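You operate a simulated robot arm through the tools that you are given. There is no shell and no other tool. Be economical: measure what you need, move in short steps, check, and stop when the job is done.

The job below is to be done with a simulated two-armed robot. You get a single attempt, and the scene is never put back.

Task
Take the black gasket and leave it on the low grey tray. Put the small clear bottle that says "72" from the inside of the rinse basin on the bench top round the ports and the small clear bottle that says "57" on the front of the steel table. Shut the bottom drawer of the grey cupboard. Push the top drawer of the grey cupboard shut. Put the small blue carton on the rubber mat of the sorting table away on the shelf under the small steel bench. Put the blue card stand on the top of tank three. Open the drawer of the bench by tank three, put the red scrub brush in the inside of the drawer by tank three, then shut the drawer. Any order will do. Set down upright: small clear bottle, small blue carton, blue card stand.

It is judged by the outcome, as a careful person would: the job done as asked, and still so three seconds after it is handed in. It fails if anything else is knocked over, pushed out of place, dropped, spilled or broken.

Robot
Two 7-joint arms with two-finger parallel grippers on one trunk, on a base that drives. Base frame: it is fixed to the floor where the robot stands at the start and does not move with it; the origin is under the middle of the robot, x ahead of it, y to its left, z up. Units: mm, degrees, N and s.
The left shoulder is at the start at [50, 168, 1132], the right one opposite. With the tool pointing down near the work surface each hand reaches from about 180 to 660 mm from the robot's upright axis, wherever it stands, measured 20 degrees to its own side. Places, roughly: bench top round the ports [600, -400, 900]; black gasket (6x6x1 cm) [700, -100, 900]; blue card stand [-2000, -19000, 1000]; bottom drawer of the grey cupboard [-3300, 1600, 200]; drawer of the bench by tank three [-2000, -18900, 700]; front of the steel table [-1600, -2600, 900]; inside of the drawer by tank three [-1900, -18900, 700]; low grey tray (24x18x3 cm) [-3600, -100, 900]; red scrub brush (12x5x9 cm) [-2000, -18800, 900]; shelf under the small steel bench [-4900, 2000, 300]; small blue carton (6x6x9 cm) [-5900, -2000, 800]; small clear bottle [0, 1750, 1000]; top drawer of the grey cupboard [-3300, 1700, 700]; top of tank three [-1900, -17400, 1300]. Payload 1.57 kg a hand.
The tool frame of a hand sits at the grasp point between the pads (the TCP): z along the fingers, y along the line on which they close. The tips reach 30 mm beyond it. Largest opening 80 mm; finger width 17, thickness 12; the body of the gripper, 40 by 82 mm, starts 80 mm behind the TCP.
Orientation is told as [roll, pitch, yaw] about the base's x, y, z axes, in that order, counted from this pose: with the fingers straight down and closing along the base's y, the tool's x points along the base's -x, its y along +y and its z along -z.

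Tools
- The arms move only by the tool move_arm. It takes "left_increments", "right_increments" or both (then of equal length, played together; a hand with none holds still); each is a list of rows, each an object (a shift or turn left out is 0, a gripper value left out holds the last) with "delta_pos": the shift along the base's x, y, z in mm, a list of three; "rot": the turn, a rotation vector about the base's x, y, z in degrees, a list of three; "hand": the closure, from 0 (fully open) to 1 (shut). In form: [{"delta_pos": [dx, dy, dz], "rot": [wx, wy, wz], "hand": hand}, ...]. A call has 1 to 20 rows; each row shifts and turns the commanded pose from where the row before left it. A row lasts 0.2 s, in which the tool goes at most 50 mm and 8.6 degrees; a call with a longer step from one row to the next is refused whole, and so is a gripper value outside its range. Where a pose cannot be reached the arm comes as near as it can. A force on the tool above 40 N (or 10 N above the force at the start of the call, whichever is more), or a blocked arm, ends the call early, and 0.2 s more pass. Each finger travels about 45 mm/s and halts on what it meets, pressing with about 37 N; the grip force reading is that of the motor and also rises with nothing between the fingers. The clock runs only during rows and for 0.2 s after the last one: add rows that do not move to give the fingers time. The reply holds the time, the measured pose of the TCP, the force on the tool along the base axes, the opening and the grip force, in the units named above and with some noise, with the torque about the TCP (base axes, N m) and any sound that the robot's microphone picked up.
- Cameras (640 x 400 px; columns grow to the right, rows downward): "scene" is now at [114.3, -38.7, 1334.8]; the picture's right is [-0.44, -0.90, 0.00], its down [-0.58, 0.29, -0.77] and it looks along [0.69, -0.34, -0.64] (base axes); focal length 271 px, centre (320, 200). "left" rides on the left gripper at [72, 7, -122] in its tool frame; the picture's right is [-0.09, 1.00, 0.00], its down [-0.84, -0.08, -0.54] and it looks along [-0.54, -0.05, 0.84] (tool axes); focal length 238 px, centre (320, 200). "right" rides on the right gripper at [72, -7, -122] in its tool frame; the picture's right is [0.09, 1.00, 0.00], its down [-0.84, 0.08, -0.54] and it looks along [-0.54, 0.05, 0.84] (tool axes); focal length 238 px, centre (320, 200).
- camera(camera): a new picture of that camera. The clock stands still meanwhile.
- raise_lower(by): slides the trunk up (or, below 0, down) by that many mm; the arms and the scene camera ride with it, the base frame stays. It gives what a move gives, with no picture.
- base_move(legs): drives the robot by 1 to 6 legs, each [ahead, left, turn to the left] in mm, mm and degrees, along the robot's own axes; the way and the turn of a leg run together, so that a leg with both is an arc; at most 1500 mm and 180 degrees a leg. The arms and the cameras ride along, it lands a little off, and it stops where it bumps. It gives what a move gives.
- head_to(pan, tilt): turns the head with the scene camera to pan (to the left, within 80 degrees either way) and tilt (down, from -29 to 69), counted from straight ahead of the robot. It gives what a move gives.
- measure_at(camera, pixels): for up to 12 pixels [column, row] of the newest picture of that camera ("zoom" is the newest enlarged one), the place [x, y, z] in the base frame of the surface seen there, good to about 2 mm. The clock stands still meanwhile.
- zoom(camera, box): a new picture of the part [left, top, right, bottom] of that camera's present view, enlarged. The clock stands still meanwhile.
- job_done(): hands the job in; it is judged then, once.

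Work in short steps. Measure before you move; look again where a grasp or a placing could have gone wrong, and mend it. You have 322 turns and 216 pictures in all, those below and enlarged ones among them. Open the grippers and draw the arms clear of the work before you hand the job in, unless the task says otherwise; then end with one line.

The tools are called after "Request:" as a command line: name --argument value ..., lists and objects as JSON in quotes. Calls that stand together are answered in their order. move_arm: Moves the arms, as the interface text tells. Its arguments: {"type":"object","properties":{"left_increments":{"type":"array"},"right_increments":{"type":"array"}},"required":[]} The other tools are called the same way: raise_lower (by) slides the trunk up or down; base_move (legs) drives the base; head_to (pan, tilt) turns the head that bears the scene camera; camera (camera) takes a picture; measure_at (camera, pixels) gives the place of the surface under pixels of a picture; zoom (camera, box) takes an enlarged picture of a part of a camera's view; job_done () hands the job in.

At the start:

```text
time: 0.0
left_eef_pos: [408.5, -47.7, 1143.7]
left_ee_rot: [0.2, 0.1, 0.0]
left_contact_force: [-0.4, 0.1, 0.1]
left_wrist_torque: [-0.02, -0.01, -0.01]
left_grip_width: 80.0
left_grip_force: 0.0
right_eef_pos: [275.1, -305.1, 1176.5]
right_ee_rot: [-0.1, 0.1, 0.0]
right_contact_force: [-1.0, -0.1, -1.0]
right_wrist_torque: [0.0, 0.02, 0.0]
right_grip_width: 80.0
right_grip_force: 0.1
trunk travel left (down, up): [-300.0, 143.0]
robot x, y, heading: [-0.2, -1.1, 0.1]
head pan, tilt: [-26.4, 40.1]
```

scene: 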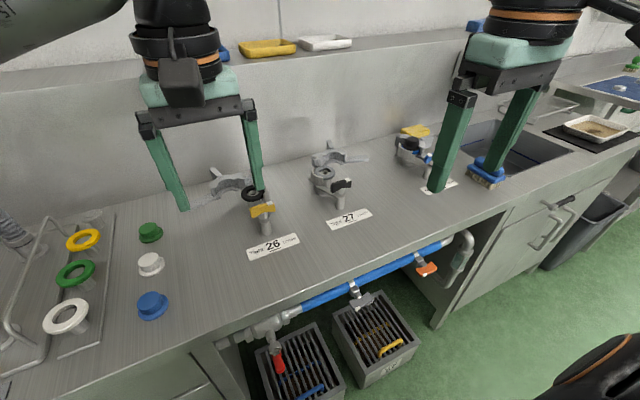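
right: 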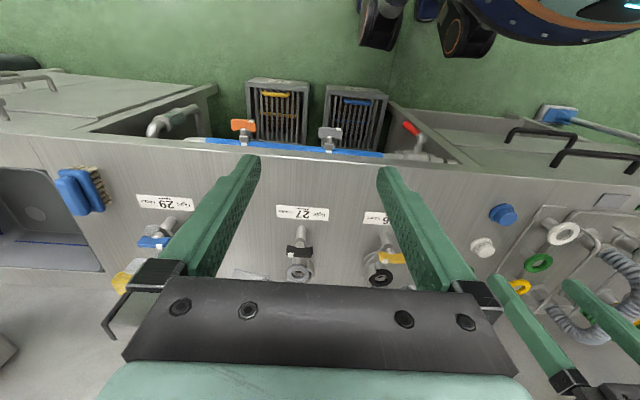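
left: 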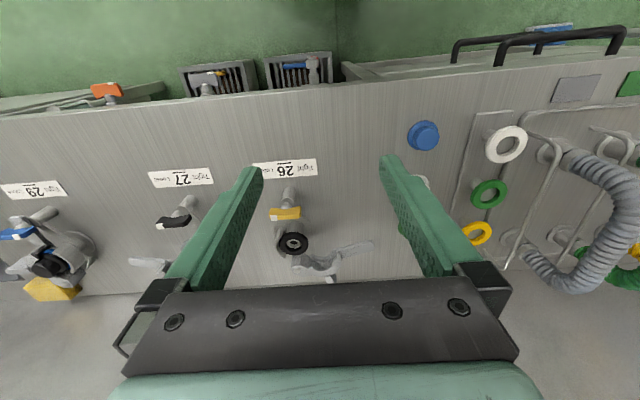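

The scene picture shows a dark ring near (253,193) by port 26; I zoom in to identify the gasket.

Request:
zoom --camera "scene" --box '[180, 130, 380, 255]'

Request:
zoom --camera "left" --box '[240, 150, 400, 290]'

```text
3.20 times, centred on (280, 192) of scene
```

zoom: 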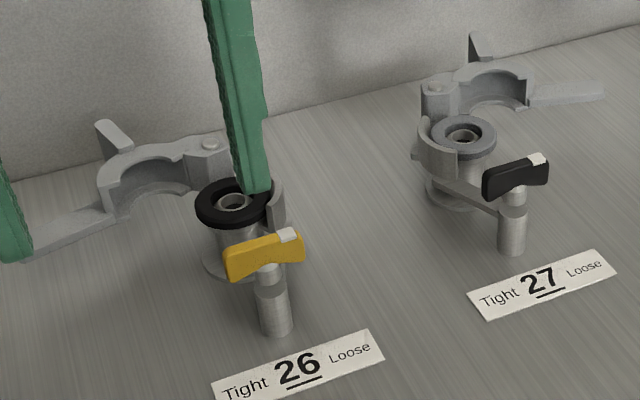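

```text
2.86 times, centred on (320, 220) of left
```

zoom: 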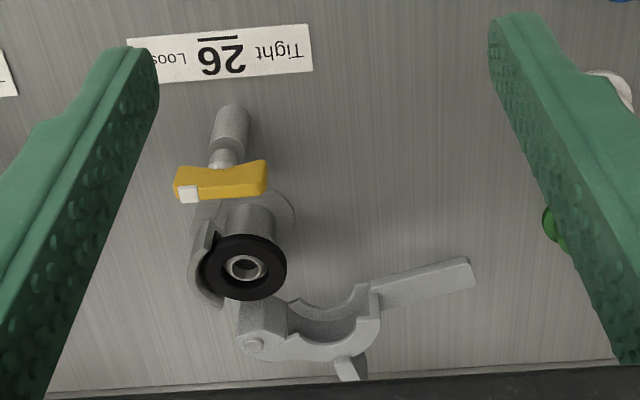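

The black gasket lies on port 26's ferrule, its clamp open. I measure the ring, its rim and surroundings.

Request:
measure_at --camera "zoom" --pixels '[[243, 290], [215, 262], [275, 265], [250, 243], [243, 267], [205, 270], [220, 180], [195, 245], [330, 345], [240, 335], [360, 320], [350, 370]]'

Request:
camera --camera "scene"

```text
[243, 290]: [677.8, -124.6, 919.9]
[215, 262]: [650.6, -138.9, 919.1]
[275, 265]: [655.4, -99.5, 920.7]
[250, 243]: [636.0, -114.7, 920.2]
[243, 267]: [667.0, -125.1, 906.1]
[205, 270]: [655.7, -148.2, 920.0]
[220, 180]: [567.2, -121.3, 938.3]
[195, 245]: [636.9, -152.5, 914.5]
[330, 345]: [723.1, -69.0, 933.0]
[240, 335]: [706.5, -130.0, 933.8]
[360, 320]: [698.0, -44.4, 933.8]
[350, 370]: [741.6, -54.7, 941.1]
```

```text
210 pictures are left
```

scene: 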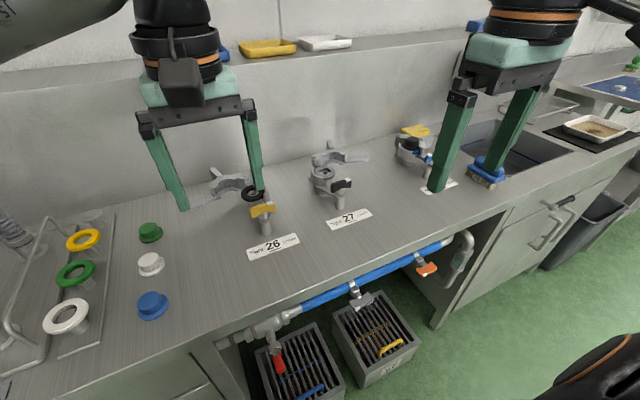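

I bring the left hand above port 26 for a close view.

Request:
move_arm --left_increments '[{"delta_pos": [40, -15, -10]}, {"delta_pos": [40, -15, -10]}, {"delta_pos": [40, -15, -10]}, {"delta_pos": [40, -15, -10]}, {"delta_pos": [40, -12, -10]}, {"delta_pos": [0, 0, 0]}]'

Request:
camera --camera "left"

Request:
zoom --camera "left" --box '[240, 100, 400, 220]'

```text
time: 1.4
left_eef_pos: [534.6, -44.3, 1081.6]
left_ee_rot: [-0.1, -0.1, 0.1]
left_contact_force: [-0.3, -0.9, 1.1]
left_wrist_torque: [0.01, -0.01, 0.0]
left_grip_width: 79.8
left_grip_force: 0.1
left hand out of reach, approached as far as the arm can: row 3, 4, 5
right_eef_pos: [274.7, -305.8, 1175.2]
right_ee_rot: [0.0, 0.0, 0.0]
right_contact_force: [0.2, 0.3, 0.3]
right_wrist_torque: [-0.04, -0.01, -0.02]
right_grip_width: 80.2
right_grip_force: 0.1
trunk travel left (down, up): [-300.0, 143.0]
robot x, y, heading: [-3.9, 2.3, 0.0]
head pan, tilt: [-26.4, 40.1]
```

```text
209 pictures are left
```

left: 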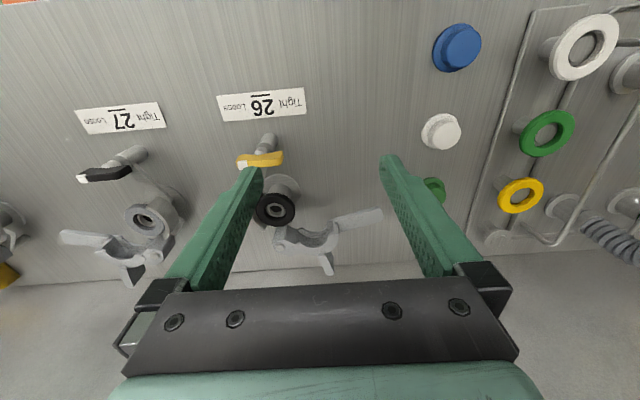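

```text
3.33 times, centred on (320, 160) of left
```

zoom: 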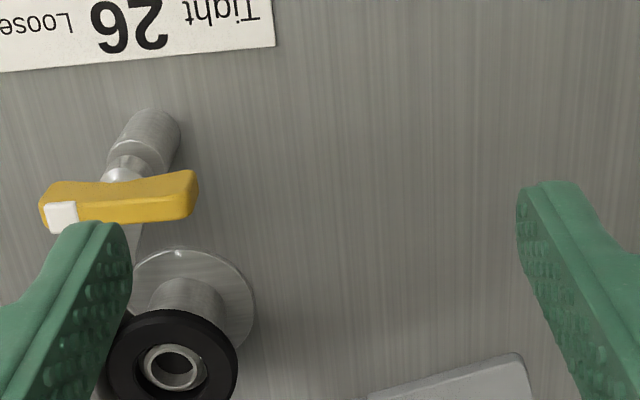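

I measure the bench's front edge and the gasket neighbourhood before driving closer.

Request:
measure_at --camera "scene" --pixels '[[215, 345], [430, 240], [360, 282], [350, 285], [430, 320], [350, 380], [155, 265], [150, 305], [265, 205], [348, 212]]'

Request:
zoom --camera "left" --box '[220, 130, 400, 280]'

Request:
head_to --pan 0 --tilt 60

Request:
camera --camera "scene"

```text
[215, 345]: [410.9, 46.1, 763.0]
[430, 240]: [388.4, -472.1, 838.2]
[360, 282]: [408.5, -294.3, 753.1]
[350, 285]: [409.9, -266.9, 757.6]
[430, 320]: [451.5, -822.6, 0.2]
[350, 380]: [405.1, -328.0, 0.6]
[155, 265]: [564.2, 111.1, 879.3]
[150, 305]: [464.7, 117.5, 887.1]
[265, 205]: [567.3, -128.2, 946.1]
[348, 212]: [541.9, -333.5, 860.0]
```

```text
2.67 times, centred on (310, 205) of left
```

zoom: 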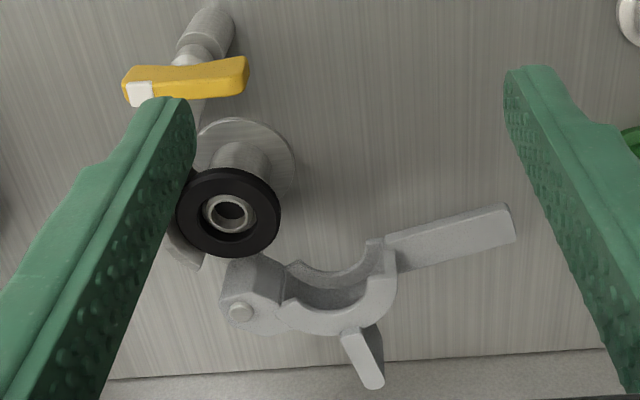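

```text
time: 2.3
left_eef_pos: [535.3, -43.9, 1081.8]
left_ee_rot: [0.1, 0.0, 0.0]
left_contact_force: [-0.2, 0.7, -0.1]
left_wrist_torque: [0.04, 0.05, -0.02]
left_grip_width: 80.1
left_grip_force: 0.1
right_eef_pos: [275.0, -305.7, 1176.4]
right_ee_rot: [0.0, 0.0, -0.1]
right_contact_force: [-0.1, 0.3, 0.0]
right_wrist_torque: [0.01, -0.01, 0.02]
right_grip_width: 80.1
right_grip_force: 0.1
trunk travel left (down, up): [-300.0, 143.0]
robot x, y, heading: [0.9, 2.3, 0.0]
head pan, tilt: [0.0, 60.0]
```

```text
206 pictures are left
```

scene: 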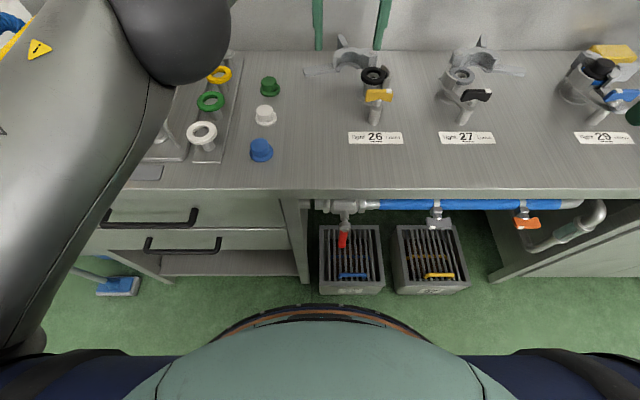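

I measure the base's front rim and the crates/faucet handle ahead to know how far I may drive.

Request:
measure_at --camera "scene" --pixels '[[318, 307], [318, 316], [343, 240], [350, 292], [190, 225], [220, 245], [400, 190], [230, 330], [410, 330], [300, 345]]'

```text
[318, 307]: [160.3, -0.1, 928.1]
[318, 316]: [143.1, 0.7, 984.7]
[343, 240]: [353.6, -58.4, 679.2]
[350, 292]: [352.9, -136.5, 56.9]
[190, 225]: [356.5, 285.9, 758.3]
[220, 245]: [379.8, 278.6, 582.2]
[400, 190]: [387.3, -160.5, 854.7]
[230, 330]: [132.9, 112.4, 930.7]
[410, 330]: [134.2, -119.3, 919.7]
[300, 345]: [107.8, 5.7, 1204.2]
```

I want to map the surroundings before driving; I look right, left and ahead.

Request:
head_to --pan -70 --tilt 25

Request:
camera --camera "scene"

Request:
head_to --pan 70 --tilt 25

Request:
camera --camera "scene"

```text
time: 3.7
left_eef_pos: [534.0, -43.7, 1082.0]
left_ee_rot: [0.0, 0.0, 0.1]
left_contact_force: [0.4, 0.6, 0.5]
left_wrist_torque: [0.03, -0.04, 0.0]
left_grip_width: 80.1
left_grip_force: 0.0
right_eef_pos: [275.4, -304.7, 1175.5]
right_ee_rot: [0.0, 0.0, 0.0]
right_contact_force: [-0.3, 0.8, 0.3]
right_wrist_torque: [-0.01, 0.0, -0.04]
right_grip_width: 79.8
right_grip_force: 0.0
trunk travel left (down, up): [-300.0, 143.0]
robot x, y, heading: [-5.4, 3.7, -0.1]
head pan, tilt: [-70.0, 25.0]
```

```text
205 pictures are left
```

scene: 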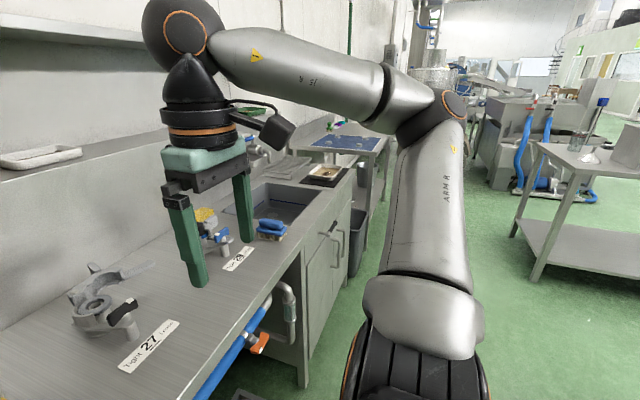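

```text
time: 6.0
left_eef_pos: [534.2, -44.4, 1083.1]
left_ee_rot: [0.0, 0.0, 0.0]
left_contact_force: [-1.2, -0.6, -0.2]
left_wrist_torque: [-0.01, 0.03, 0.0]
left_grip_width: 80.3
left_grip_force: 0.1
right_eef_pos: [274.7, -305.8, 1175.0]
right_ee_rot: [0.0, 0.0, -0.2]
right_contact_force: [0.1, -0.2, -0.3]
right_wrist_torque: [0.03, 0.02, 0.02]
right_grip_width: 79.7
right_grip_force: 0.2
trunk travel left (down, up): [-300.0, 143.0]
robot x, y, heading: [-4.1, 2.6, -0.1]
head pan, tilt: [70.0, 25.0]
```

```text
204 pictures are left
```

scene: 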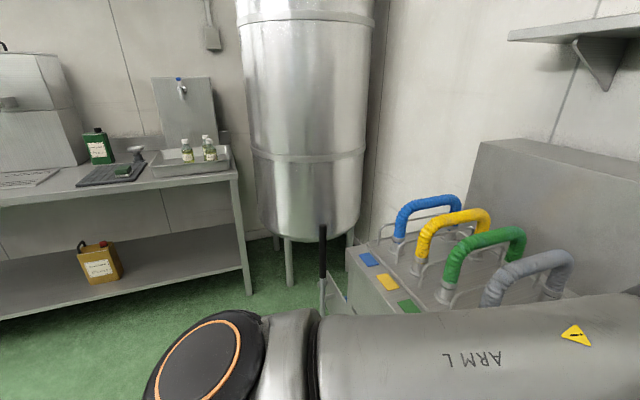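

The right side is clear, so I drive 55 mm ahead and 220 mm right and look down at the gasket.

Request:
base_move --legs '[[55, -220, 0]]'

Request:
head_to --pan 8 --tilt 45

Request:
camera --camera "scene"

Request:
camera --camera "left"

```text
time: 8.4
left_eef_pos: [590.2, -251.3, 1082.2]
left_ee_rot: [0.1, 0.0, 0.6]
left_contact_force: [-0.2, 0.0, 0.6]
left_wrist_torque: [-0.01, -0.04, -0.01]
left_grip_width: 80.0
left_grip_force: 0.0
right_eef_pos: [333.2, -515.6, 1174.2]
right_ee_rot: [0.0, -0.1, 0.5]
right_contact_force: [-0.2, -0.1, 0.6]
right_wrist_torque: [0.01, -0.01, 0.01]
right_grip_width: 80.0
right_grip_force: 0.1
trunk travel left (down, up): [-300.0, 143.0]
robot x, y, heading: [54.0, -212.7, 0.6]
head pan, tilt: [70.0, 25.0]
```

```text
time: 9.8
left_eef_pos: [590.2, -250.8, 1081.2]
left_ee_rot: [0.0, 0.1, 0.6]
left_contact_force: [-0.2, 0.1, 0.9]
left_wrist_torque: [0.0, -0.04, -0.02]
left_grip_width: 79.9
left_grip_force: 0.1
right_eef_pos: [333.5, -514.2, 1175.9]
right_ee_rot: [-0.1, 0.0, 0.5]
right_contact_force: [-0.6, -0.6, -0.2]
right_wrist_torque: [-0.02, -0.01, 0.0]
right_grip_width: 79.8
right_grip_force: 0.1
trunk travel left (down, up): [-300.0, 143.0]
robot x, y, heading: [55.0, -211.7, 0.8]
head pan, tilt: [8.0, 45.0]
```

```text
203 pictures are left
```

scene: 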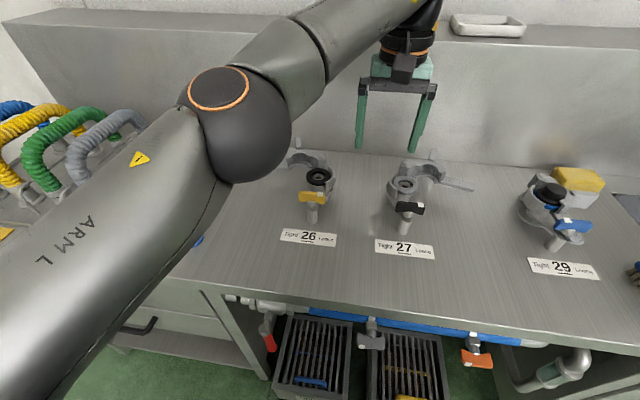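

```text
202 pictures are left
```

left: 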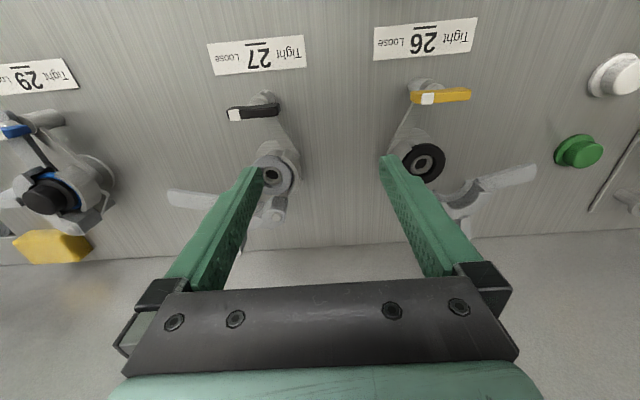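

I slide the left hand over toward y=-120 and look again.

Request:
move_arm --left_increments '[{"delta_pos": [0, 45, 0]}, {"delta_pos": [0, 45, 0]}, {"delta_pos": [0, 45, 0]}, {"delta_pos": [0, 0, 0]}]'

Request:
zoom --camera "left" --box '[230, 80, 410, 220]'

Request:
zoom --camera "scene" --box '[270, 140, 370, 240]'

```text
time: 10.8
left_eef_pos: [595.1, -117.1, 1086.3]
left_ee_rot: [0.0, -0.1, 0.6]
left_contact_force: [0.2, -0.7, 0.3]
left_wrist_torque: [-0.02, 0.01, -0.03]
left_grip_width: 79.9
left_grip_force: 0.1
right_eef_pos: [332.8, -514.1, 1176.2]
right_ee_rot: [0.0, 0.0, 0.5]
right_contact_force: [-0.1, 0.2, 0.4]
right_wrist_torque: [-0.02, 0.04, 0.02]
right_grip_width: 80.0
right_grip_force: 0.0
trunk travel left (down, up): [-300.0, 143.0]
robot x, y, heading: [56.1, -210.3, 0.5]
head pan, tilt: [8.0, 45.0]
```

```text
2.86 times, centred on (320, 150) of left
```

zoom: 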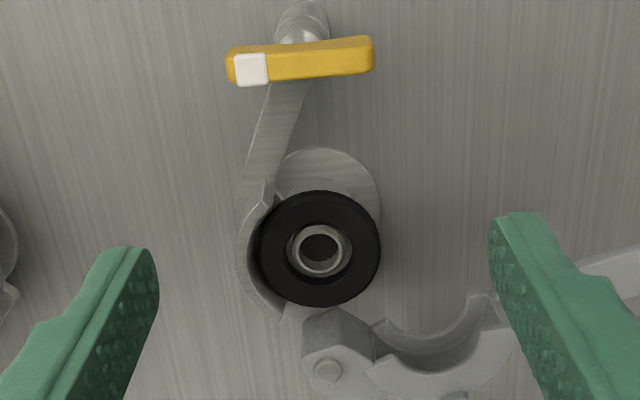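

```text
4.00 times, centred on (320, 190) of scene
```

zoom: 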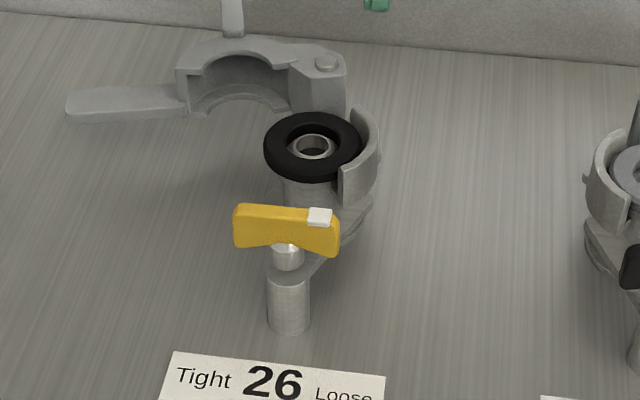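

I measure the ring, clamp-half ends and the front edge of the hinge block.

Request:
measure_at --camera "zoom" --pixels '[[268, 150], [355, 145], [312, 118], [312, 178], [362, 112], [350, 170], [335, 85], [325, 60], [340, 100], [313, 148], [300, 150], [300, 100]]'

Request:
zoom --camera "left" --box '[285, 120, 365, 190]'

Request:
measure_at --camera "zoom" --pixels '[[290, 50], [290, 370], [160, 210], [430, 210], [285, 170], [290, 130], [240, 170], [310, 395], [400, 395], [350, 370], [255, 390]]'

```text
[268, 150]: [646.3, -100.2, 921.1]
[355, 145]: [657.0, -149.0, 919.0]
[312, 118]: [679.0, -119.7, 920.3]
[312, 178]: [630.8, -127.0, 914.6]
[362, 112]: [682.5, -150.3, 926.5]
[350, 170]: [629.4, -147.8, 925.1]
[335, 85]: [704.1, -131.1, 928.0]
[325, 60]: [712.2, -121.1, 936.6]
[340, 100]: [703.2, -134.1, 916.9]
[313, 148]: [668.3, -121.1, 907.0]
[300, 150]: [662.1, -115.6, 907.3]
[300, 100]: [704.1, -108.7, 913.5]
```

```text
5.71 times, centred on (325, 155) of left
```

zoom: 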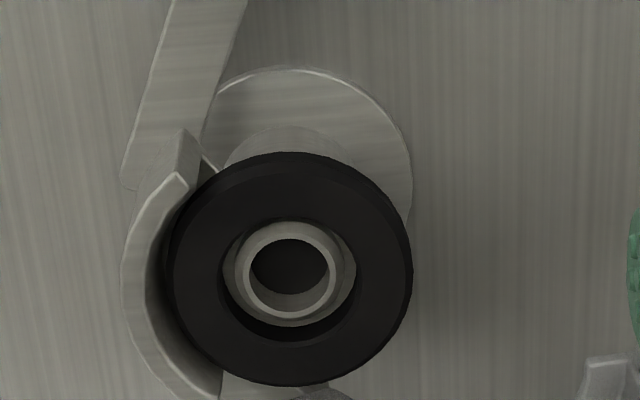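

```text
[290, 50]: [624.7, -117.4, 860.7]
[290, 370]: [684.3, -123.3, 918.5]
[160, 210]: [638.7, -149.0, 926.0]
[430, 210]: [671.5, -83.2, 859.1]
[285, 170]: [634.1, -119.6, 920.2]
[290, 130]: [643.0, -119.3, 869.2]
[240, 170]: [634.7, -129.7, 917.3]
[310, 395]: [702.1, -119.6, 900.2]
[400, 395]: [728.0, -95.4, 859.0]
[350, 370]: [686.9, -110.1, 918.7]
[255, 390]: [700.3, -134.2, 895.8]
```

The ring's centre is ≈(659,-121), hole ≈27 mm, hinge block only 15 mm behind; I'll pinch its free +y band with one finger in the hole. I move over with a 30 mm opening, staying high.

Request:
move_arm --left_increments '[{"delta_pos": [32, 9, -40], "hand": 0.625}, {"delta_pos": [32, 8, -40]}, {"delta_pos": [0, 0, -20]}, {"delta_pos": [0, 0, 0]}, {"delta_pos": [0, 0, 0]}, {"delta_pos": [0, 0, 0]}]'

Request:
zoom --camera "left" --box '[260, 90, 380, 190]'

```text
refused: row 1 steps farther than a row can; nothing moved
```

```text
4.00 times, centred on (320, 140) of left
```

zoom: 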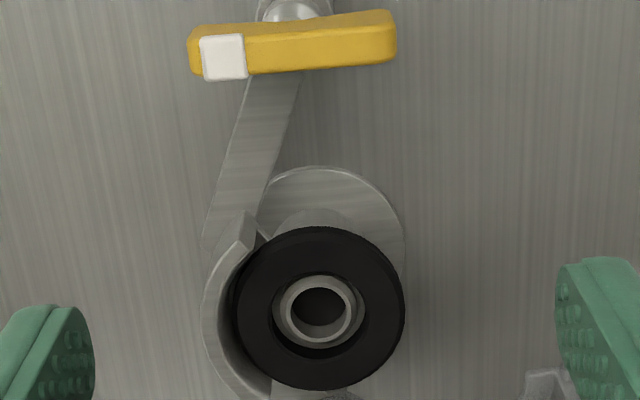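

The step was too long; I resend it in shorter steps.

Request:
move_arm --left_increments '[{"delta_pos": [22, 6, -30], "hand": 0.625}, {"delta_pos": [22, 6, -30]}, {"delta_pos": [20, 5, -30]}, {"delta_pos": [0, 0, 0]}, {"delta_pos": [0, 0, 0]}, {"delta_pos": [0, 0, 0]}]'

Request:
zoom --camera "left" --box '[240, 60, 400, 190]'

```text
time: 12.2
left_eef_pos: [659.1, -96.3, 994.5]
left_ee_rot: [0.0, -0.1, 0.6]
left_contact_force: [-0.3, 0.2, -0.4]
left_wrist_torque: [0.02, -0.01, -0.02]
left_grip_width: 30.1
left_grip_force: 0.0
right_eef_pos: [332.9, -514.3, 1176.2]
right_ee_rot: [0.1, 0.0, 0.4]
right_contact_force: [-0.7, -0.3, -0.7]
right_wrist_torque: [0.04, 0.0, 0.02]
right_grip_width: 80.1
right_grip_force: 0.2
trunk travel left (down, up): [-300.0, 143.0]
robot x, y, heading: [60.1, -212.7, 0.4]
head pan, tilt: [8.0, 45.0]
```

```text
3.08 times, centred on (320, 125) of left
```

zoom: 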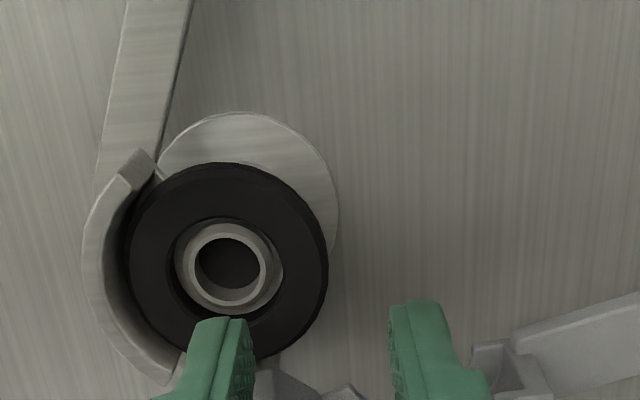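

In reach. I re-measure the ring from this closer view.

Request:
measure_at --camera "zoom" --pixels '[[132, 260], [322, 260], [168, 260], [292, 260], [228, 172], [228, 212], [228, 325], [228, 345], [185, 262], [275, 262]]'

```text
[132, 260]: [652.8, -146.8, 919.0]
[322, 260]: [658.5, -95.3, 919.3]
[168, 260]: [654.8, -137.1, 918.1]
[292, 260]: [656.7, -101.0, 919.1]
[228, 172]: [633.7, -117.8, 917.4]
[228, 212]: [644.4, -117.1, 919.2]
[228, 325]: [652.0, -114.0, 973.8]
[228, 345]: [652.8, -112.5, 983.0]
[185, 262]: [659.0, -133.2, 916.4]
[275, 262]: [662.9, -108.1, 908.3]
```

Ring: y −147…−94, x centre ≈658. I shift 4 mm right and descend partway, then check.

Request:
move_arm --left_increments '[{"delta_pos": [-1, -4, 0]}, {"delta_pos": [0, 0, -20]}, {"delta_pos": [0, 0, -16]}, {"delta_pos": [0, 0, 0]}, {"delta_pos": [0, 0, 0]}]'

Request:
zoom --camera "left" --box '[260, 100, 380, 200]'

Request:
zoom --camera "scene" --box '[270, 120, 370, 220]'

```text
time: 13.4
left_eef_pos: [654.8, -103.1, 957.7]
left_ee_rot: [0.0, 0.0, 0.7]
left_contact_force: [0.7, 0.2, -0.2]
left_wrist_torque: [0.01, 0.01, -0.03]
left_grip_width: 30.1
left_grip_force: 0.0
right_eef_pos: [334.6, -515.4, 1175.2]
right_ee_rot: [0.0, 0.0, 0.5]
right_contact_force: [0.7, 0.0, -0.2]
right_wrist_torque: [-0.01, -0.01, 0.02]
right_grip_width: 80.1
right_grip_force: 0.1
trunk travel left (down, up): [-300.0, 143.0]
robot x, y, heading: [57.7, -215.4, 0.5]
head pan, tilt: [8.0, 45.0]
```

```text
4.00 times, centred on (320, 150) of left
```

zoom: 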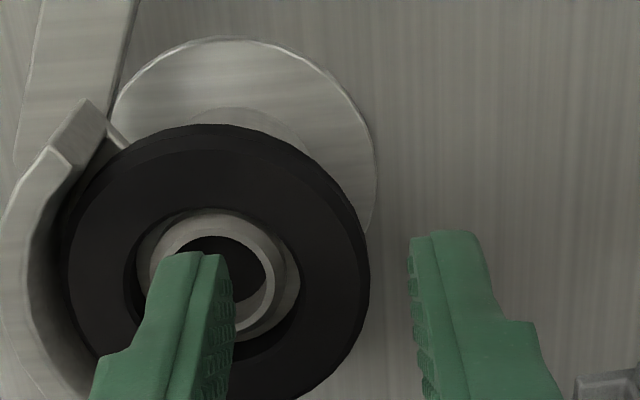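

```text
4.00 times, centred on (320, 170) of scene
```

zoom: 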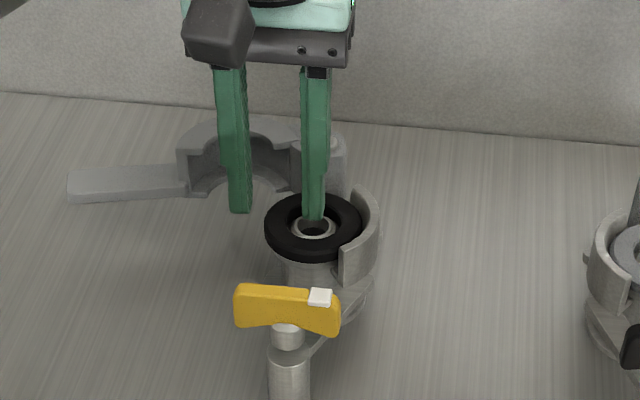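

I measure the finger tips against the hole.

Request:
measure_at --camera "zoom" --pixels '[[310, 212], [316, 200], [238, 205], [330, 235]]'

Request:
measure_at --camera "left" --pixels '[[307, 165], [316, 168], [372, 163], [364, 163], [280, 165], [350, 165], [296, 165], [332, 165]]'

```text
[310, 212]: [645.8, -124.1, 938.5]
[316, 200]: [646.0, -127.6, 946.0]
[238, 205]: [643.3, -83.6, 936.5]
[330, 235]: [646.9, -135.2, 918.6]
```

```text
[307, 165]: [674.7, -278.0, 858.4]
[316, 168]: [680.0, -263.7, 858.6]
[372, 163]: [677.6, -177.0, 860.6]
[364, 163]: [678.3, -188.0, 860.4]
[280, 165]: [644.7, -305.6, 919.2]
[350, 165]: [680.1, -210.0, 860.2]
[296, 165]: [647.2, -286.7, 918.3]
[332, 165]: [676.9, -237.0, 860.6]
```

The hole finger's front face is at x≈646, so I shift +3 in x and +2 in y, then go down 16 mm.

Request:
move_arm --left_increments '[{"delta_pos": [3, 2.5, 0]}, {"delta_pos": [0, 0, -6]}, {"delta_pos": [0, 0, -5]}, {"delta_pos": [0, 0, -5]}, {"delta_pos": [0, 0, 0]}]'

Request:
camera --camera "left"

Request:
zoom --camera "scene" --box '[290, 150, 350, 200]'

```text
time: 14.6
left_eef_pos: [657.4, -100.4, 946.3]
left_ee_rot: [-0.1, -0.6, 0.7]
left_contact_force: [5.6, 0.4, 29.0]
left_wrist_torque: [-0.51, 0.0, -0.21]
left_grip_width: 29.3
left_grip_force: 0.1
right_eef_pos: [331.6, -514.7, 1177.5]
right_ee_rot: [0.0, -0.3, 0.5]
right_contact_force: [-0.8, 0.4, -0.9]
right_wrist_torque: [-0.01, -0.02, 0.0]
right_grip_width: 80.1
right_grip_force: 0.1
trunk travel left (down, up): [-300.0, 143.0]
robot x, y, heading: [54.0, -211.4, 1.0]
head pan, tilt: [8.0, 45.0]
```

```text
194 pictures are left
```

left: 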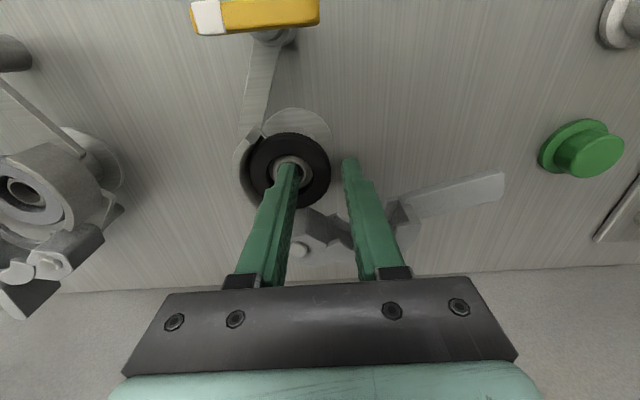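

```text
8.00 times, centred on (320, 175) of scene
```

zoom: 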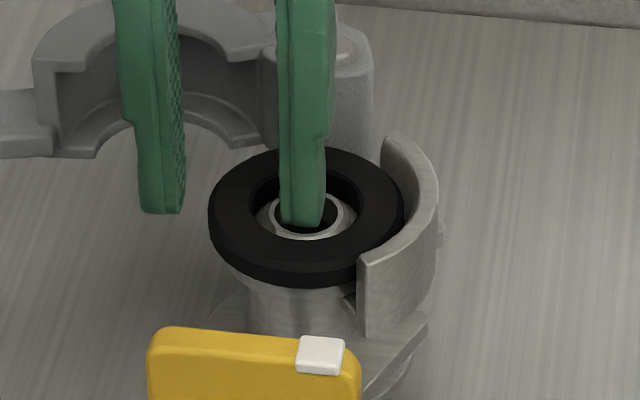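

The hole finger rests on the ferrule lip (29 N) with about 4 mm of bore to pinch. I raise 1.5 mm and close.

Request:
move_arm --left_increments '[{"delta_pos": [0, 0, 4]}, {"hand": 0.85}, {}, {}, {"hand": 1.0}, {}, {}, {}]'

Request:
zoom --camera "scene" --box '[290, 150, 350, 200]'

```text
time: 16.4
left_eef_pos: [657.0, -101.1, 945.4]
left_ee_rot: [0.0, -0.2, 0.7]
left_contact_force: [4.2, -8.8, 16.4]
left_wrist_torque: [-0.47, -0.12, 0.41]
left_grip_width: 14.0
left_grip_force: 30.0
right_eef_pos: [333.2, -515.3, 1176.8]
right_ee_rot: [0.1, -0.1, 0.5]
right_contact_force: [-1.5, 0.4, 0.7]
right_wrist_torque: [0.0, 0.03, 0.05]
right_grip_width: 80.1
right_grip_force: 0.0
trunk travel left (down, up): [-300.0, 143.0]
robot x, y, heading: [56.0, -212.7, 0.6]
head pan, tilt: [8.0, 45.0]
```

```text
8.00 times, centred on (320, 175) of scene
```

zoom: 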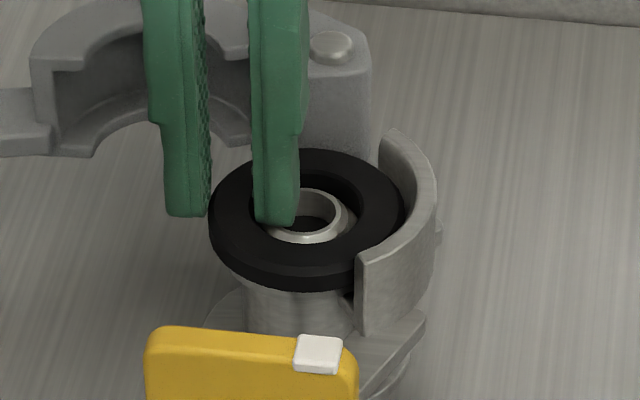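

Gripped at 14 mm width (band width). I lift slowly 15 mm and look.

Request:
move_arm --left_increments '[{"delta_pos": [0, 0, 3]}, {"delta_pos": [0, 0, 4]}, {"delta_pos": [0, 0, 6]}, {"delta_pos": [0, 0, 8]}, {}]'

Request:
zoom --camera "scene" --box '[280, 130, 360, 200]'

```text
time: 17.6
left_eef_pos: [656.1, -100.3, 965.1]
left_ee_rot: [0.0, 0.1, 0.7]
left_contact_force: [0.8, 0.3, -0.3]
left_wrist_torque: [-0.02, -0.02, -0.01]
left_grip_width: 13.2
left_grip_force: 29.9
right_eef_pos: [334.1, -513.5, 1174.7]
right_ee_rot: [0.0, 0.0, 0.5]
right_contact_force: [0.2, 0.1, -0.7]
right_wrist_torque: [-0.02, 0.02, 0.0]
right_grip_width: 79.9
right_grip_force: 0.1
trunk travel left (down, up): [-300.0, 143.0]
robot x, y, heading: [53.9, -213.5, 0.5]
head pan, tilt: [8.0, 45.0]
```

```text
5.71 times, centred on (320, 165) of scene
```

zoom: 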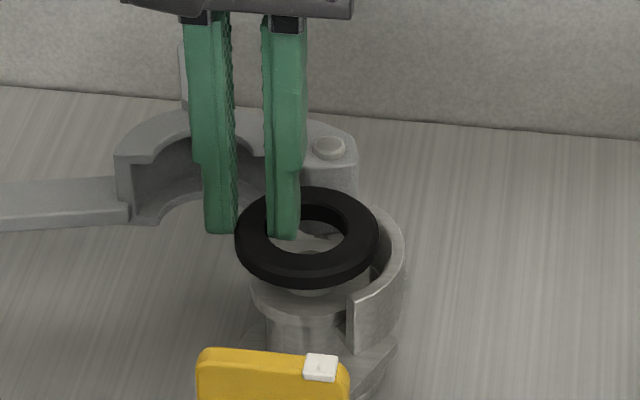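

The ring is lifted and level but pinched by only ~4 mm, so I'll lay it on the free bench near (560,-40) and regrasp more deeply.

Request:
move_arm --left_increments '[{"delta_pos": [0, 0, 30]}, {"delta_pos": [-20, 20, 20]}, {"delta_pos": [-25, 25, 0]}, {"delta_pos": [-25, 25, 0]}, {"delta_pos": [-25, 15, 0]}, {"delta_pos": [0, 0, -35]}, {"delta_pos": [0, 0, -35]}, {"delta_pos": [0, 0, -25]}, {}]'

Request:
camera --camera "left"

```text
time: 19.6
left_eef_pos: [558.0, -17.6, 918.2]
left_ee_rot: [0.1, 0.0, 0.6]
left_contact_force: [0.2, -0.4, -0.3]
left_wrist_torque: [0.01, -0.01, 0.03]
left_grip_width: 12.5
left_grip_force: 29.3
right_eef_pos: [334.5, -514.5, 1175.2]
right_ee_rot: [0.0, -0.1, 0.5]
right_contact_force: [-0.4, -0.3, -0.1]
right_wrist_torque: [0.01, -0.06, 0.02]
right_grip_width: 80.2
right_grip_force: 0.0
trunk travel left (down, up): [-300.0, 143.0]
robot x, y, heading: [56.3, -213.1, 0.6]
head pan, tilt: [8.0, 45.0]
```

```text
190 pictures are left
```

left: 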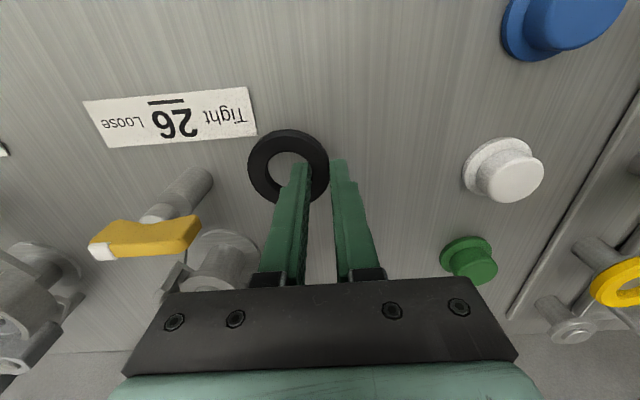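

Area beneath is clear; I lower to the bench, open slightly, press the fingers deeper, and re-close.

Request:
move_arm --left_increments '[{"delta_pos": [0, 0, -10]}, {"delta_pos": [0, 0, -6]}, {"delta_pos": [0, 0, -4]}, {}, {"hand": 0.7}, {}, {}]'

Request:
zoom --camera "left" --box '[230, 100, 410, 220]'

```text
time: 21.2
left_eef_pos: [559.8, -17.4, 898.5]
left_ee_rot: [-0.1, 0.0, 0.6]
left_contact_force: [0.1, 0.4, 0.4]
left_wrist_torque: [0.02, 0.02, 0.01]
left_grip_width: 24.0
left_grip_force: 0.0
right_eef_pos: [333.9, -514.8, 1175.2]
right_ee_rot: [0.0, 0.0, 0.5]
right_contact_force: [-0.5, 1.0, 0.4]
right_wrist_torque: [0.0, 0.01, 0.01]
right_grip_width: 80.0
right_grip_force: 0.0
trunk travel left (down, up): [-300.0, 143.0]
robot x, y, heading: [54.5, -212.1, 0.5]
head pan, tilt: [8.0, 45.0]
```

```text
3.33 times, centred on (320, 160) of left
```

zoom: 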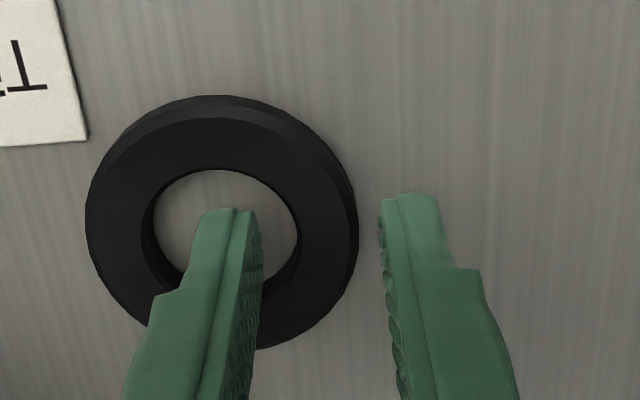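

The ring lies flat with the finger clear inside its hole. I go 5 mm lower, close, then lift.

Request:
move_arm --left_increments '[{"delta_pos": [0, 0, -5.5]}, {"hand": 1.0}, {}, {}, {}, {}]'

Request:
move_arm --left_increments '[{"delta_pos": [0, 0, 20]}, {"delta_pos": [0, 0, 40]}, {"delta_pos": [0, 0, 40]}, {"delta_pos": [-40, 0, 20]}, {"delta_pos": [-40, 0, 20]}, {"delta_pos": [-40, 20, 0]}, {"delta_pos": [-40, 20, 0]}, {"delta_pos": [-40, 20, 0]}, {}]'

Request:
camera --camera "left"

```text
time: 22.6
left_eef_pos: [560.3, -15.9, 893.3]
left_ee_rot: [0.0, 0.0, 0.8]
left_contact_force: [0.3, -0.2, 1.5]
left_wrist_torque: [0.02, -0.01, -0.02]
left_grip_width: 12.8
left_grip_force: 29.2
right_eef_pos: [333.6, -513.9, 1175.7]
right_ee_rot: [0.1, -0.1, 0.5]
right_contact_force: [0.3, -0.4, -0.6]
right_wrist_torque: [0.01, 0.01, -0.06]
right_grip_width: 80.1
right_grip_force: 0.0
trunk travel left (down, up): [-300.0, 143.0]
robot x, y, heading: [57.4, -212.5, 0.4]
head pan, tilt: [8.0, 45.0]
```

```text
time: 24.6
left_eef_pos: [363.3, 44.9, 1034.8]
left_ee_rot: [0.0, -0.1, 0.7]
left_contact_force: [-0.3, 0.6, -0.5]
left_wrist_torque: [-0.02, -0.02, 0.01]
left_grip_width: 12.4
left_grip_force: 29.3
right_eef_pos: [334.2, -514.6, 1175.1]
right_ee_rot: [0.0, 0.1, 0.5]
right_contact_force: [0.0, 0.7, 0.2]
right_wrist_torque: [0.0, 0.0, 0.02]
right_grip_width: 80.1
right_grip_force: 0.1
trunk travel left (down, up): [-300.0, 143.0]
robot x, y, heading: [52.9, -210.9, 0.6]
head pan, tilt: [8.0, 45.0]
```

```text
188 pictures are left
```

left: 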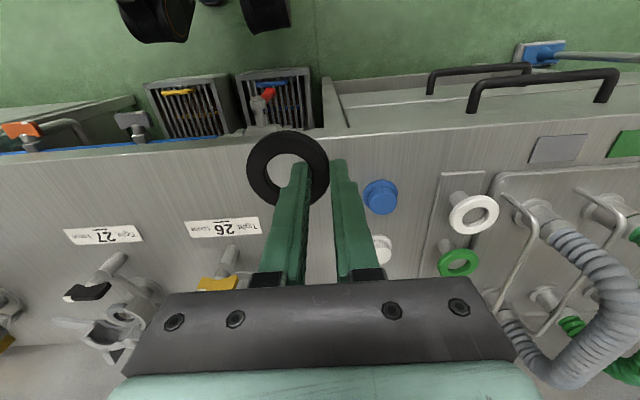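

The grip is firm. I back off 500 mm, turn left 90°, and look.

Request:
base_move --legs '[[-500, 0, 0], [0, 0, 90]]'

Request:
head_to --pan 45 --tilt 15

Request:
camera --camera "scene"

Request:
head_to --pan -25 --tilt 15

Request:
camera --camera "scene"

```text
time: 31.3
left_eef_pos: [-689.9, 103.2, 1036.4]
left_ee_rot: [0.0, 0.0, 88.6]
left_contact_force: [-0.1, -0.4, -0.8]
left_wrist_torque: [0.03, 0.0, -0.04]
left_grip_width: 12.7
left_grip_force: 29.6
right_eef_pos: [-132.3, 52.8, 1176.2]
right_ee_rot: [0.0, 0.0, 88.5]
right_contact_force: [0.3, -0.6, -0.1]
right_wrist_torque: [0.0, 0.0, 0.0]
right_grip_width: 79.6
right_grip_force: 0.1
trunk travel left (down, up): [-300.0, 143.0]
robot x, y, heading: [-446.8, -215.9, 88.9]
head pan, tilt: [8.0, 45.0]
```

```text
time: 32.3
left_eef_pos: [-690.8, 102.4, 1035.1]
left_ee_rot: [0.1, 0.0, 88.6]
left_contact_force: [0.7, 0.1, 0.8]
left_wrist_torque: [0.02, 0.02, -0.01]
left_grip_width: 12.5
left_grip_force: 29.8
right_eef_pos: [-132.3, 52.8, 1176.7]
right_ee_rot: [0.0, 0.0, 88.4]
right_contact_force: [-0.7, 0.7, 0.1]
right_wrist_torque: [0.0, 0.0, 0.03]
right_grip_width: 80.0
right_grip_force: 0.1
trunk travel left (down, up): [-300.0, 143.0]
robot x, y, heading: [-444.1, -212.1, 88.8]
head pan, tilt: [45.0, 15.0]
```

```text
187 pictures are left
```

scene: 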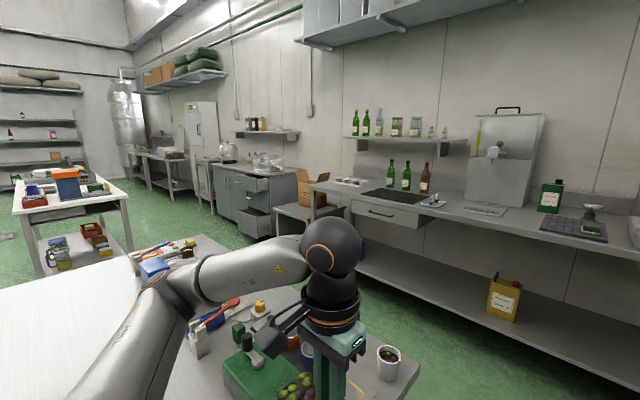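

```text
time: 33.7
left_eef_pos: [-690.6, 102.0, 1035.5]
left_ee_rot: [0.0, 0.1, 88.5]
left_contact_force: [0.0, -0.4, -1.5]
left_wrist_torque: [0.0, 0.01, 0.0]
left_grip_width: 12.5
left_grip_force: 29.4
right_eef_pos: [-132.8, 53.2, 1176.7]
right_ee_rot: [0.0, 0.0, 88.5]
right_contact_force: [0.4, -0.1, 0.5]
right_wrist_torque: [0.01, 0.02, 0.04]
right_grip_width: 80.0
right_grip_force: 0.0
trunk travel left (down, up): [-300.0, 143.0]
robot x, y, heading: [-445.8, -215.8, 88.5]
head pan, tilt: [-25.0, 15.0]
```

```text
186 pictures are left
```

scene: 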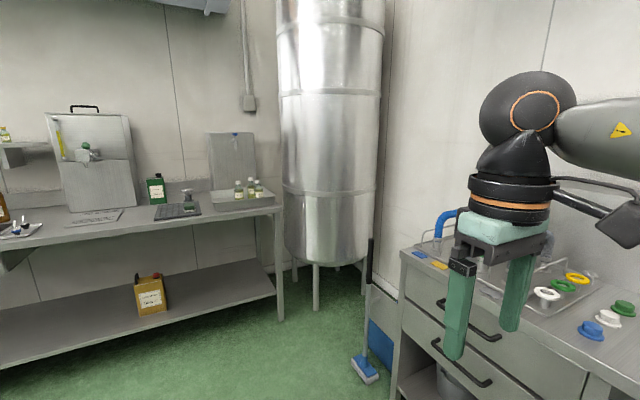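

A cluttered table lies just left of the robot; I measure its near edge and items, and look further left.

Request:
head_to --pan 75 --tilt 25

Request:
camera --camera "scene"

```text
time: 35.5
left_eef_pos: [-690.6, 103.0, 1036.0]
left_ee_rot: [0.1, 0.0, 88.6]
left_contact_force: [0.2, 0.0, 0.3]
left_wrist_torque: [0.0, 0.03, 0.01]
left_grip_width: 12.5
left_grip_force: 29.6
right_eef_pos: [-131.4, 52.0, 1175.9]
right_ee_rot: [0.0, 0.0, 88.6]
right_contact_force: [-0.2, -1.1, 0.5]
right_wrist_torque: [-0.01, -0.01, 0.03]
right_grip_width: 79.8
right_grip_force: 0.1
trunk travel left (down, up): [-300.0, 143.0]
robot x, y, heading: [-440.7, -214.1, 88.5]
head pan, tilt: [75.0, 25.0]
```

```text
185 pictures are left
```

scene: 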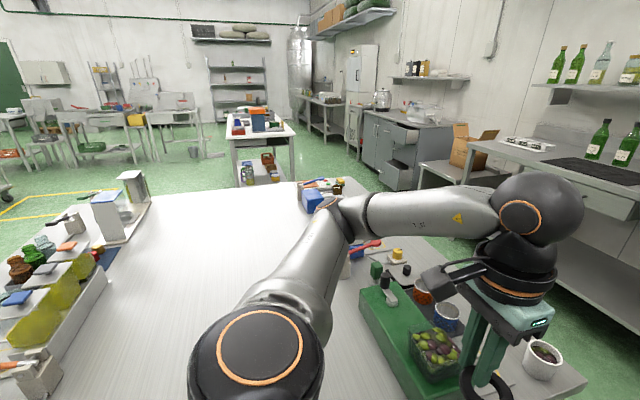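

I measure table edges, the free floor, and the farther table.

Request:
measure_at --camera "scene" --pixels '[[150, 300], [585, 380], [545, 350], [435, 345], [345, 183], [140, 195], [290, 130], [235, 135], [258, 118], [300, 175], [390, 180], [40, 200]]'

Request:
zoom --camera "scene" --box '[200, 80, 340, 200]'

```text
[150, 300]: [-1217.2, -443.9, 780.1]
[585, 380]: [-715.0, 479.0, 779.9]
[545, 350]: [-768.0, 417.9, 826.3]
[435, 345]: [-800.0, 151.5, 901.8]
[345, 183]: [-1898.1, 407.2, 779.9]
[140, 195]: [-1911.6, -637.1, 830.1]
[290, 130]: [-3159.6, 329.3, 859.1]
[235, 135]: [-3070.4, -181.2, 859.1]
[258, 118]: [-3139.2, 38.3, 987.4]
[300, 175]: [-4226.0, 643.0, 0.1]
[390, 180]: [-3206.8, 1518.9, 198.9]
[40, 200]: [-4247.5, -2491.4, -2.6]
```

```text
3.33 times, centred on (270, 140) of scene
```

zoom: 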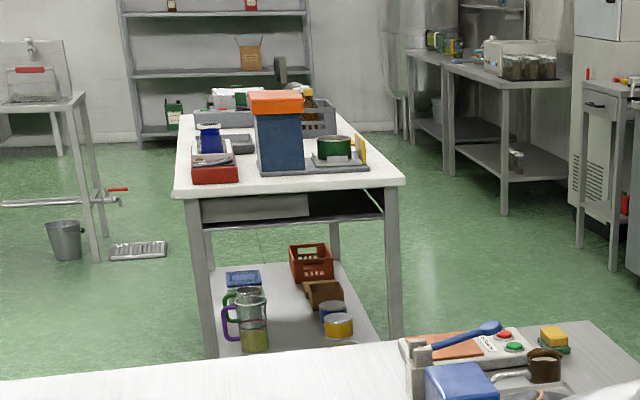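

The near table (z 780, edge x≈-700) sits under the left hand; I draw that hand in toward the robot's centre and higher before driving.

Request:
move_arm --left_increments '[{"delta_pos": [20, 0, 30]}, {"delta_pos": [40, 0, 25]}, {"delta_pos": [40, 0, 15]}, {"delta_pos": [40, 0, 0]}, {}]'

Request:
head_to --pan 10 --tilt 35

Request:
camera --camera "scene"

```text
time: 36.7
left_eef_pos: [-550.5, 101.8, 1108.3]
left_ee_rot: [0.0, -0.1, 88.6]
left_contact_force: [1.0, 0.6, -0.4]
left_wrist_torque: [0.0, -0.04, 0.01]
left_grip_width: 12.6
left_grip_force: 29.5
right_eef_pos: [-132.7, 53.5, 1175.5]
right_ee_rot: [0.0, 0.0, 88.6]
right_contact_force: [-0.4, -0.3, 0.1]
right_wrist_torque: [0.01, 0.02, 0.01]
right_grip_width: 80.0
right_grip_force: 0.1
trunk travel left (down, up): [-300.0, 143.0]
robot x, y, heading: [-447.1, -217.1, 88.6]
head pan, tilt: [75.0, 25.0]
```

```text
time: 38.0
left_eef_pos: [-551.3, 101.7, 1108.3]
left_ee_rot: [-0.1, 0.1, 88.6]
left_contact_force: [0.0, 0.2, -0.5]
left_wrist_torque: [-0.01, 0.04, 0.03]
left_grip_width: 12.9
left_grip_force: 29.6
right_eef_pos: [-131.9, 51.1, 1175.9]
right_ee_rot: [-0.1, 0.0, 88.5]
right_contact_force: [0.2, -1.0, 0.6]
right_wrist_torque: [-0.03, -0.02, -0.05]
right_grip_width: 79.9
right_grip_force: 0.1
trunk travel left (down, up): [-300.0, 143.0]
robot x, y, heading: [-446.0, -215.3, 88.7]
head pan, tilt: [10.0, 35.0]
```

```text
183 pictures are left
```

scene: 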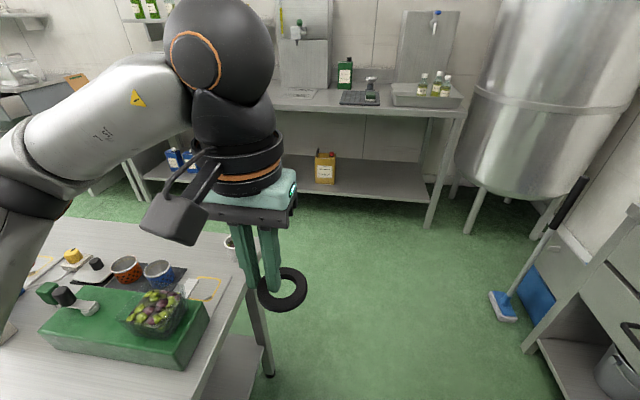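

I measure table edge, wall bench front, basin and bottles.

Request:
measure_at --camera "scene" --pixels '[[225, 330], [245, 270], [440, 112], [250, 98], [425, 100], [435, 85], [445, 88], [423, 80], [502, 300], [540, 350], [470, 230], [180, 330]]'

Request:
zoom --camera "scene" --box '[370, 50, 490, 130]'

```text
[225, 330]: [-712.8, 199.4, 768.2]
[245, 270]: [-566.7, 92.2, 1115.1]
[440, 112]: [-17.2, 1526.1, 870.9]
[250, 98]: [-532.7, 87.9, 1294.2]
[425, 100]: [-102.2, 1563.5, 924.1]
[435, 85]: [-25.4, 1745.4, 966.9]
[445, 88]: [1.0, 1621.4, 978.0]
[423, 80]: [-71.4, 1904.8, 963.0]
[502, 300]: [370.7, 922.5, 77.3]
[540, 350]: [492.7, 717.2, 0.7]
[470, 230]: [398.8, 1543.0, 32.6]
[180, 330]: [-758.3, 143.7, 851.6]
```

```text
5.00 times, centred on (430, 90) of scene
```

zoom: 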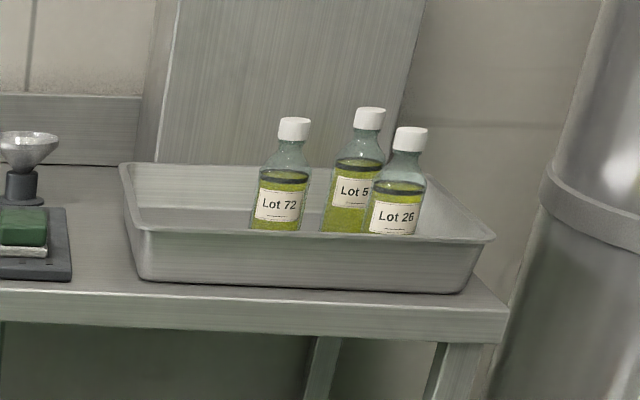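

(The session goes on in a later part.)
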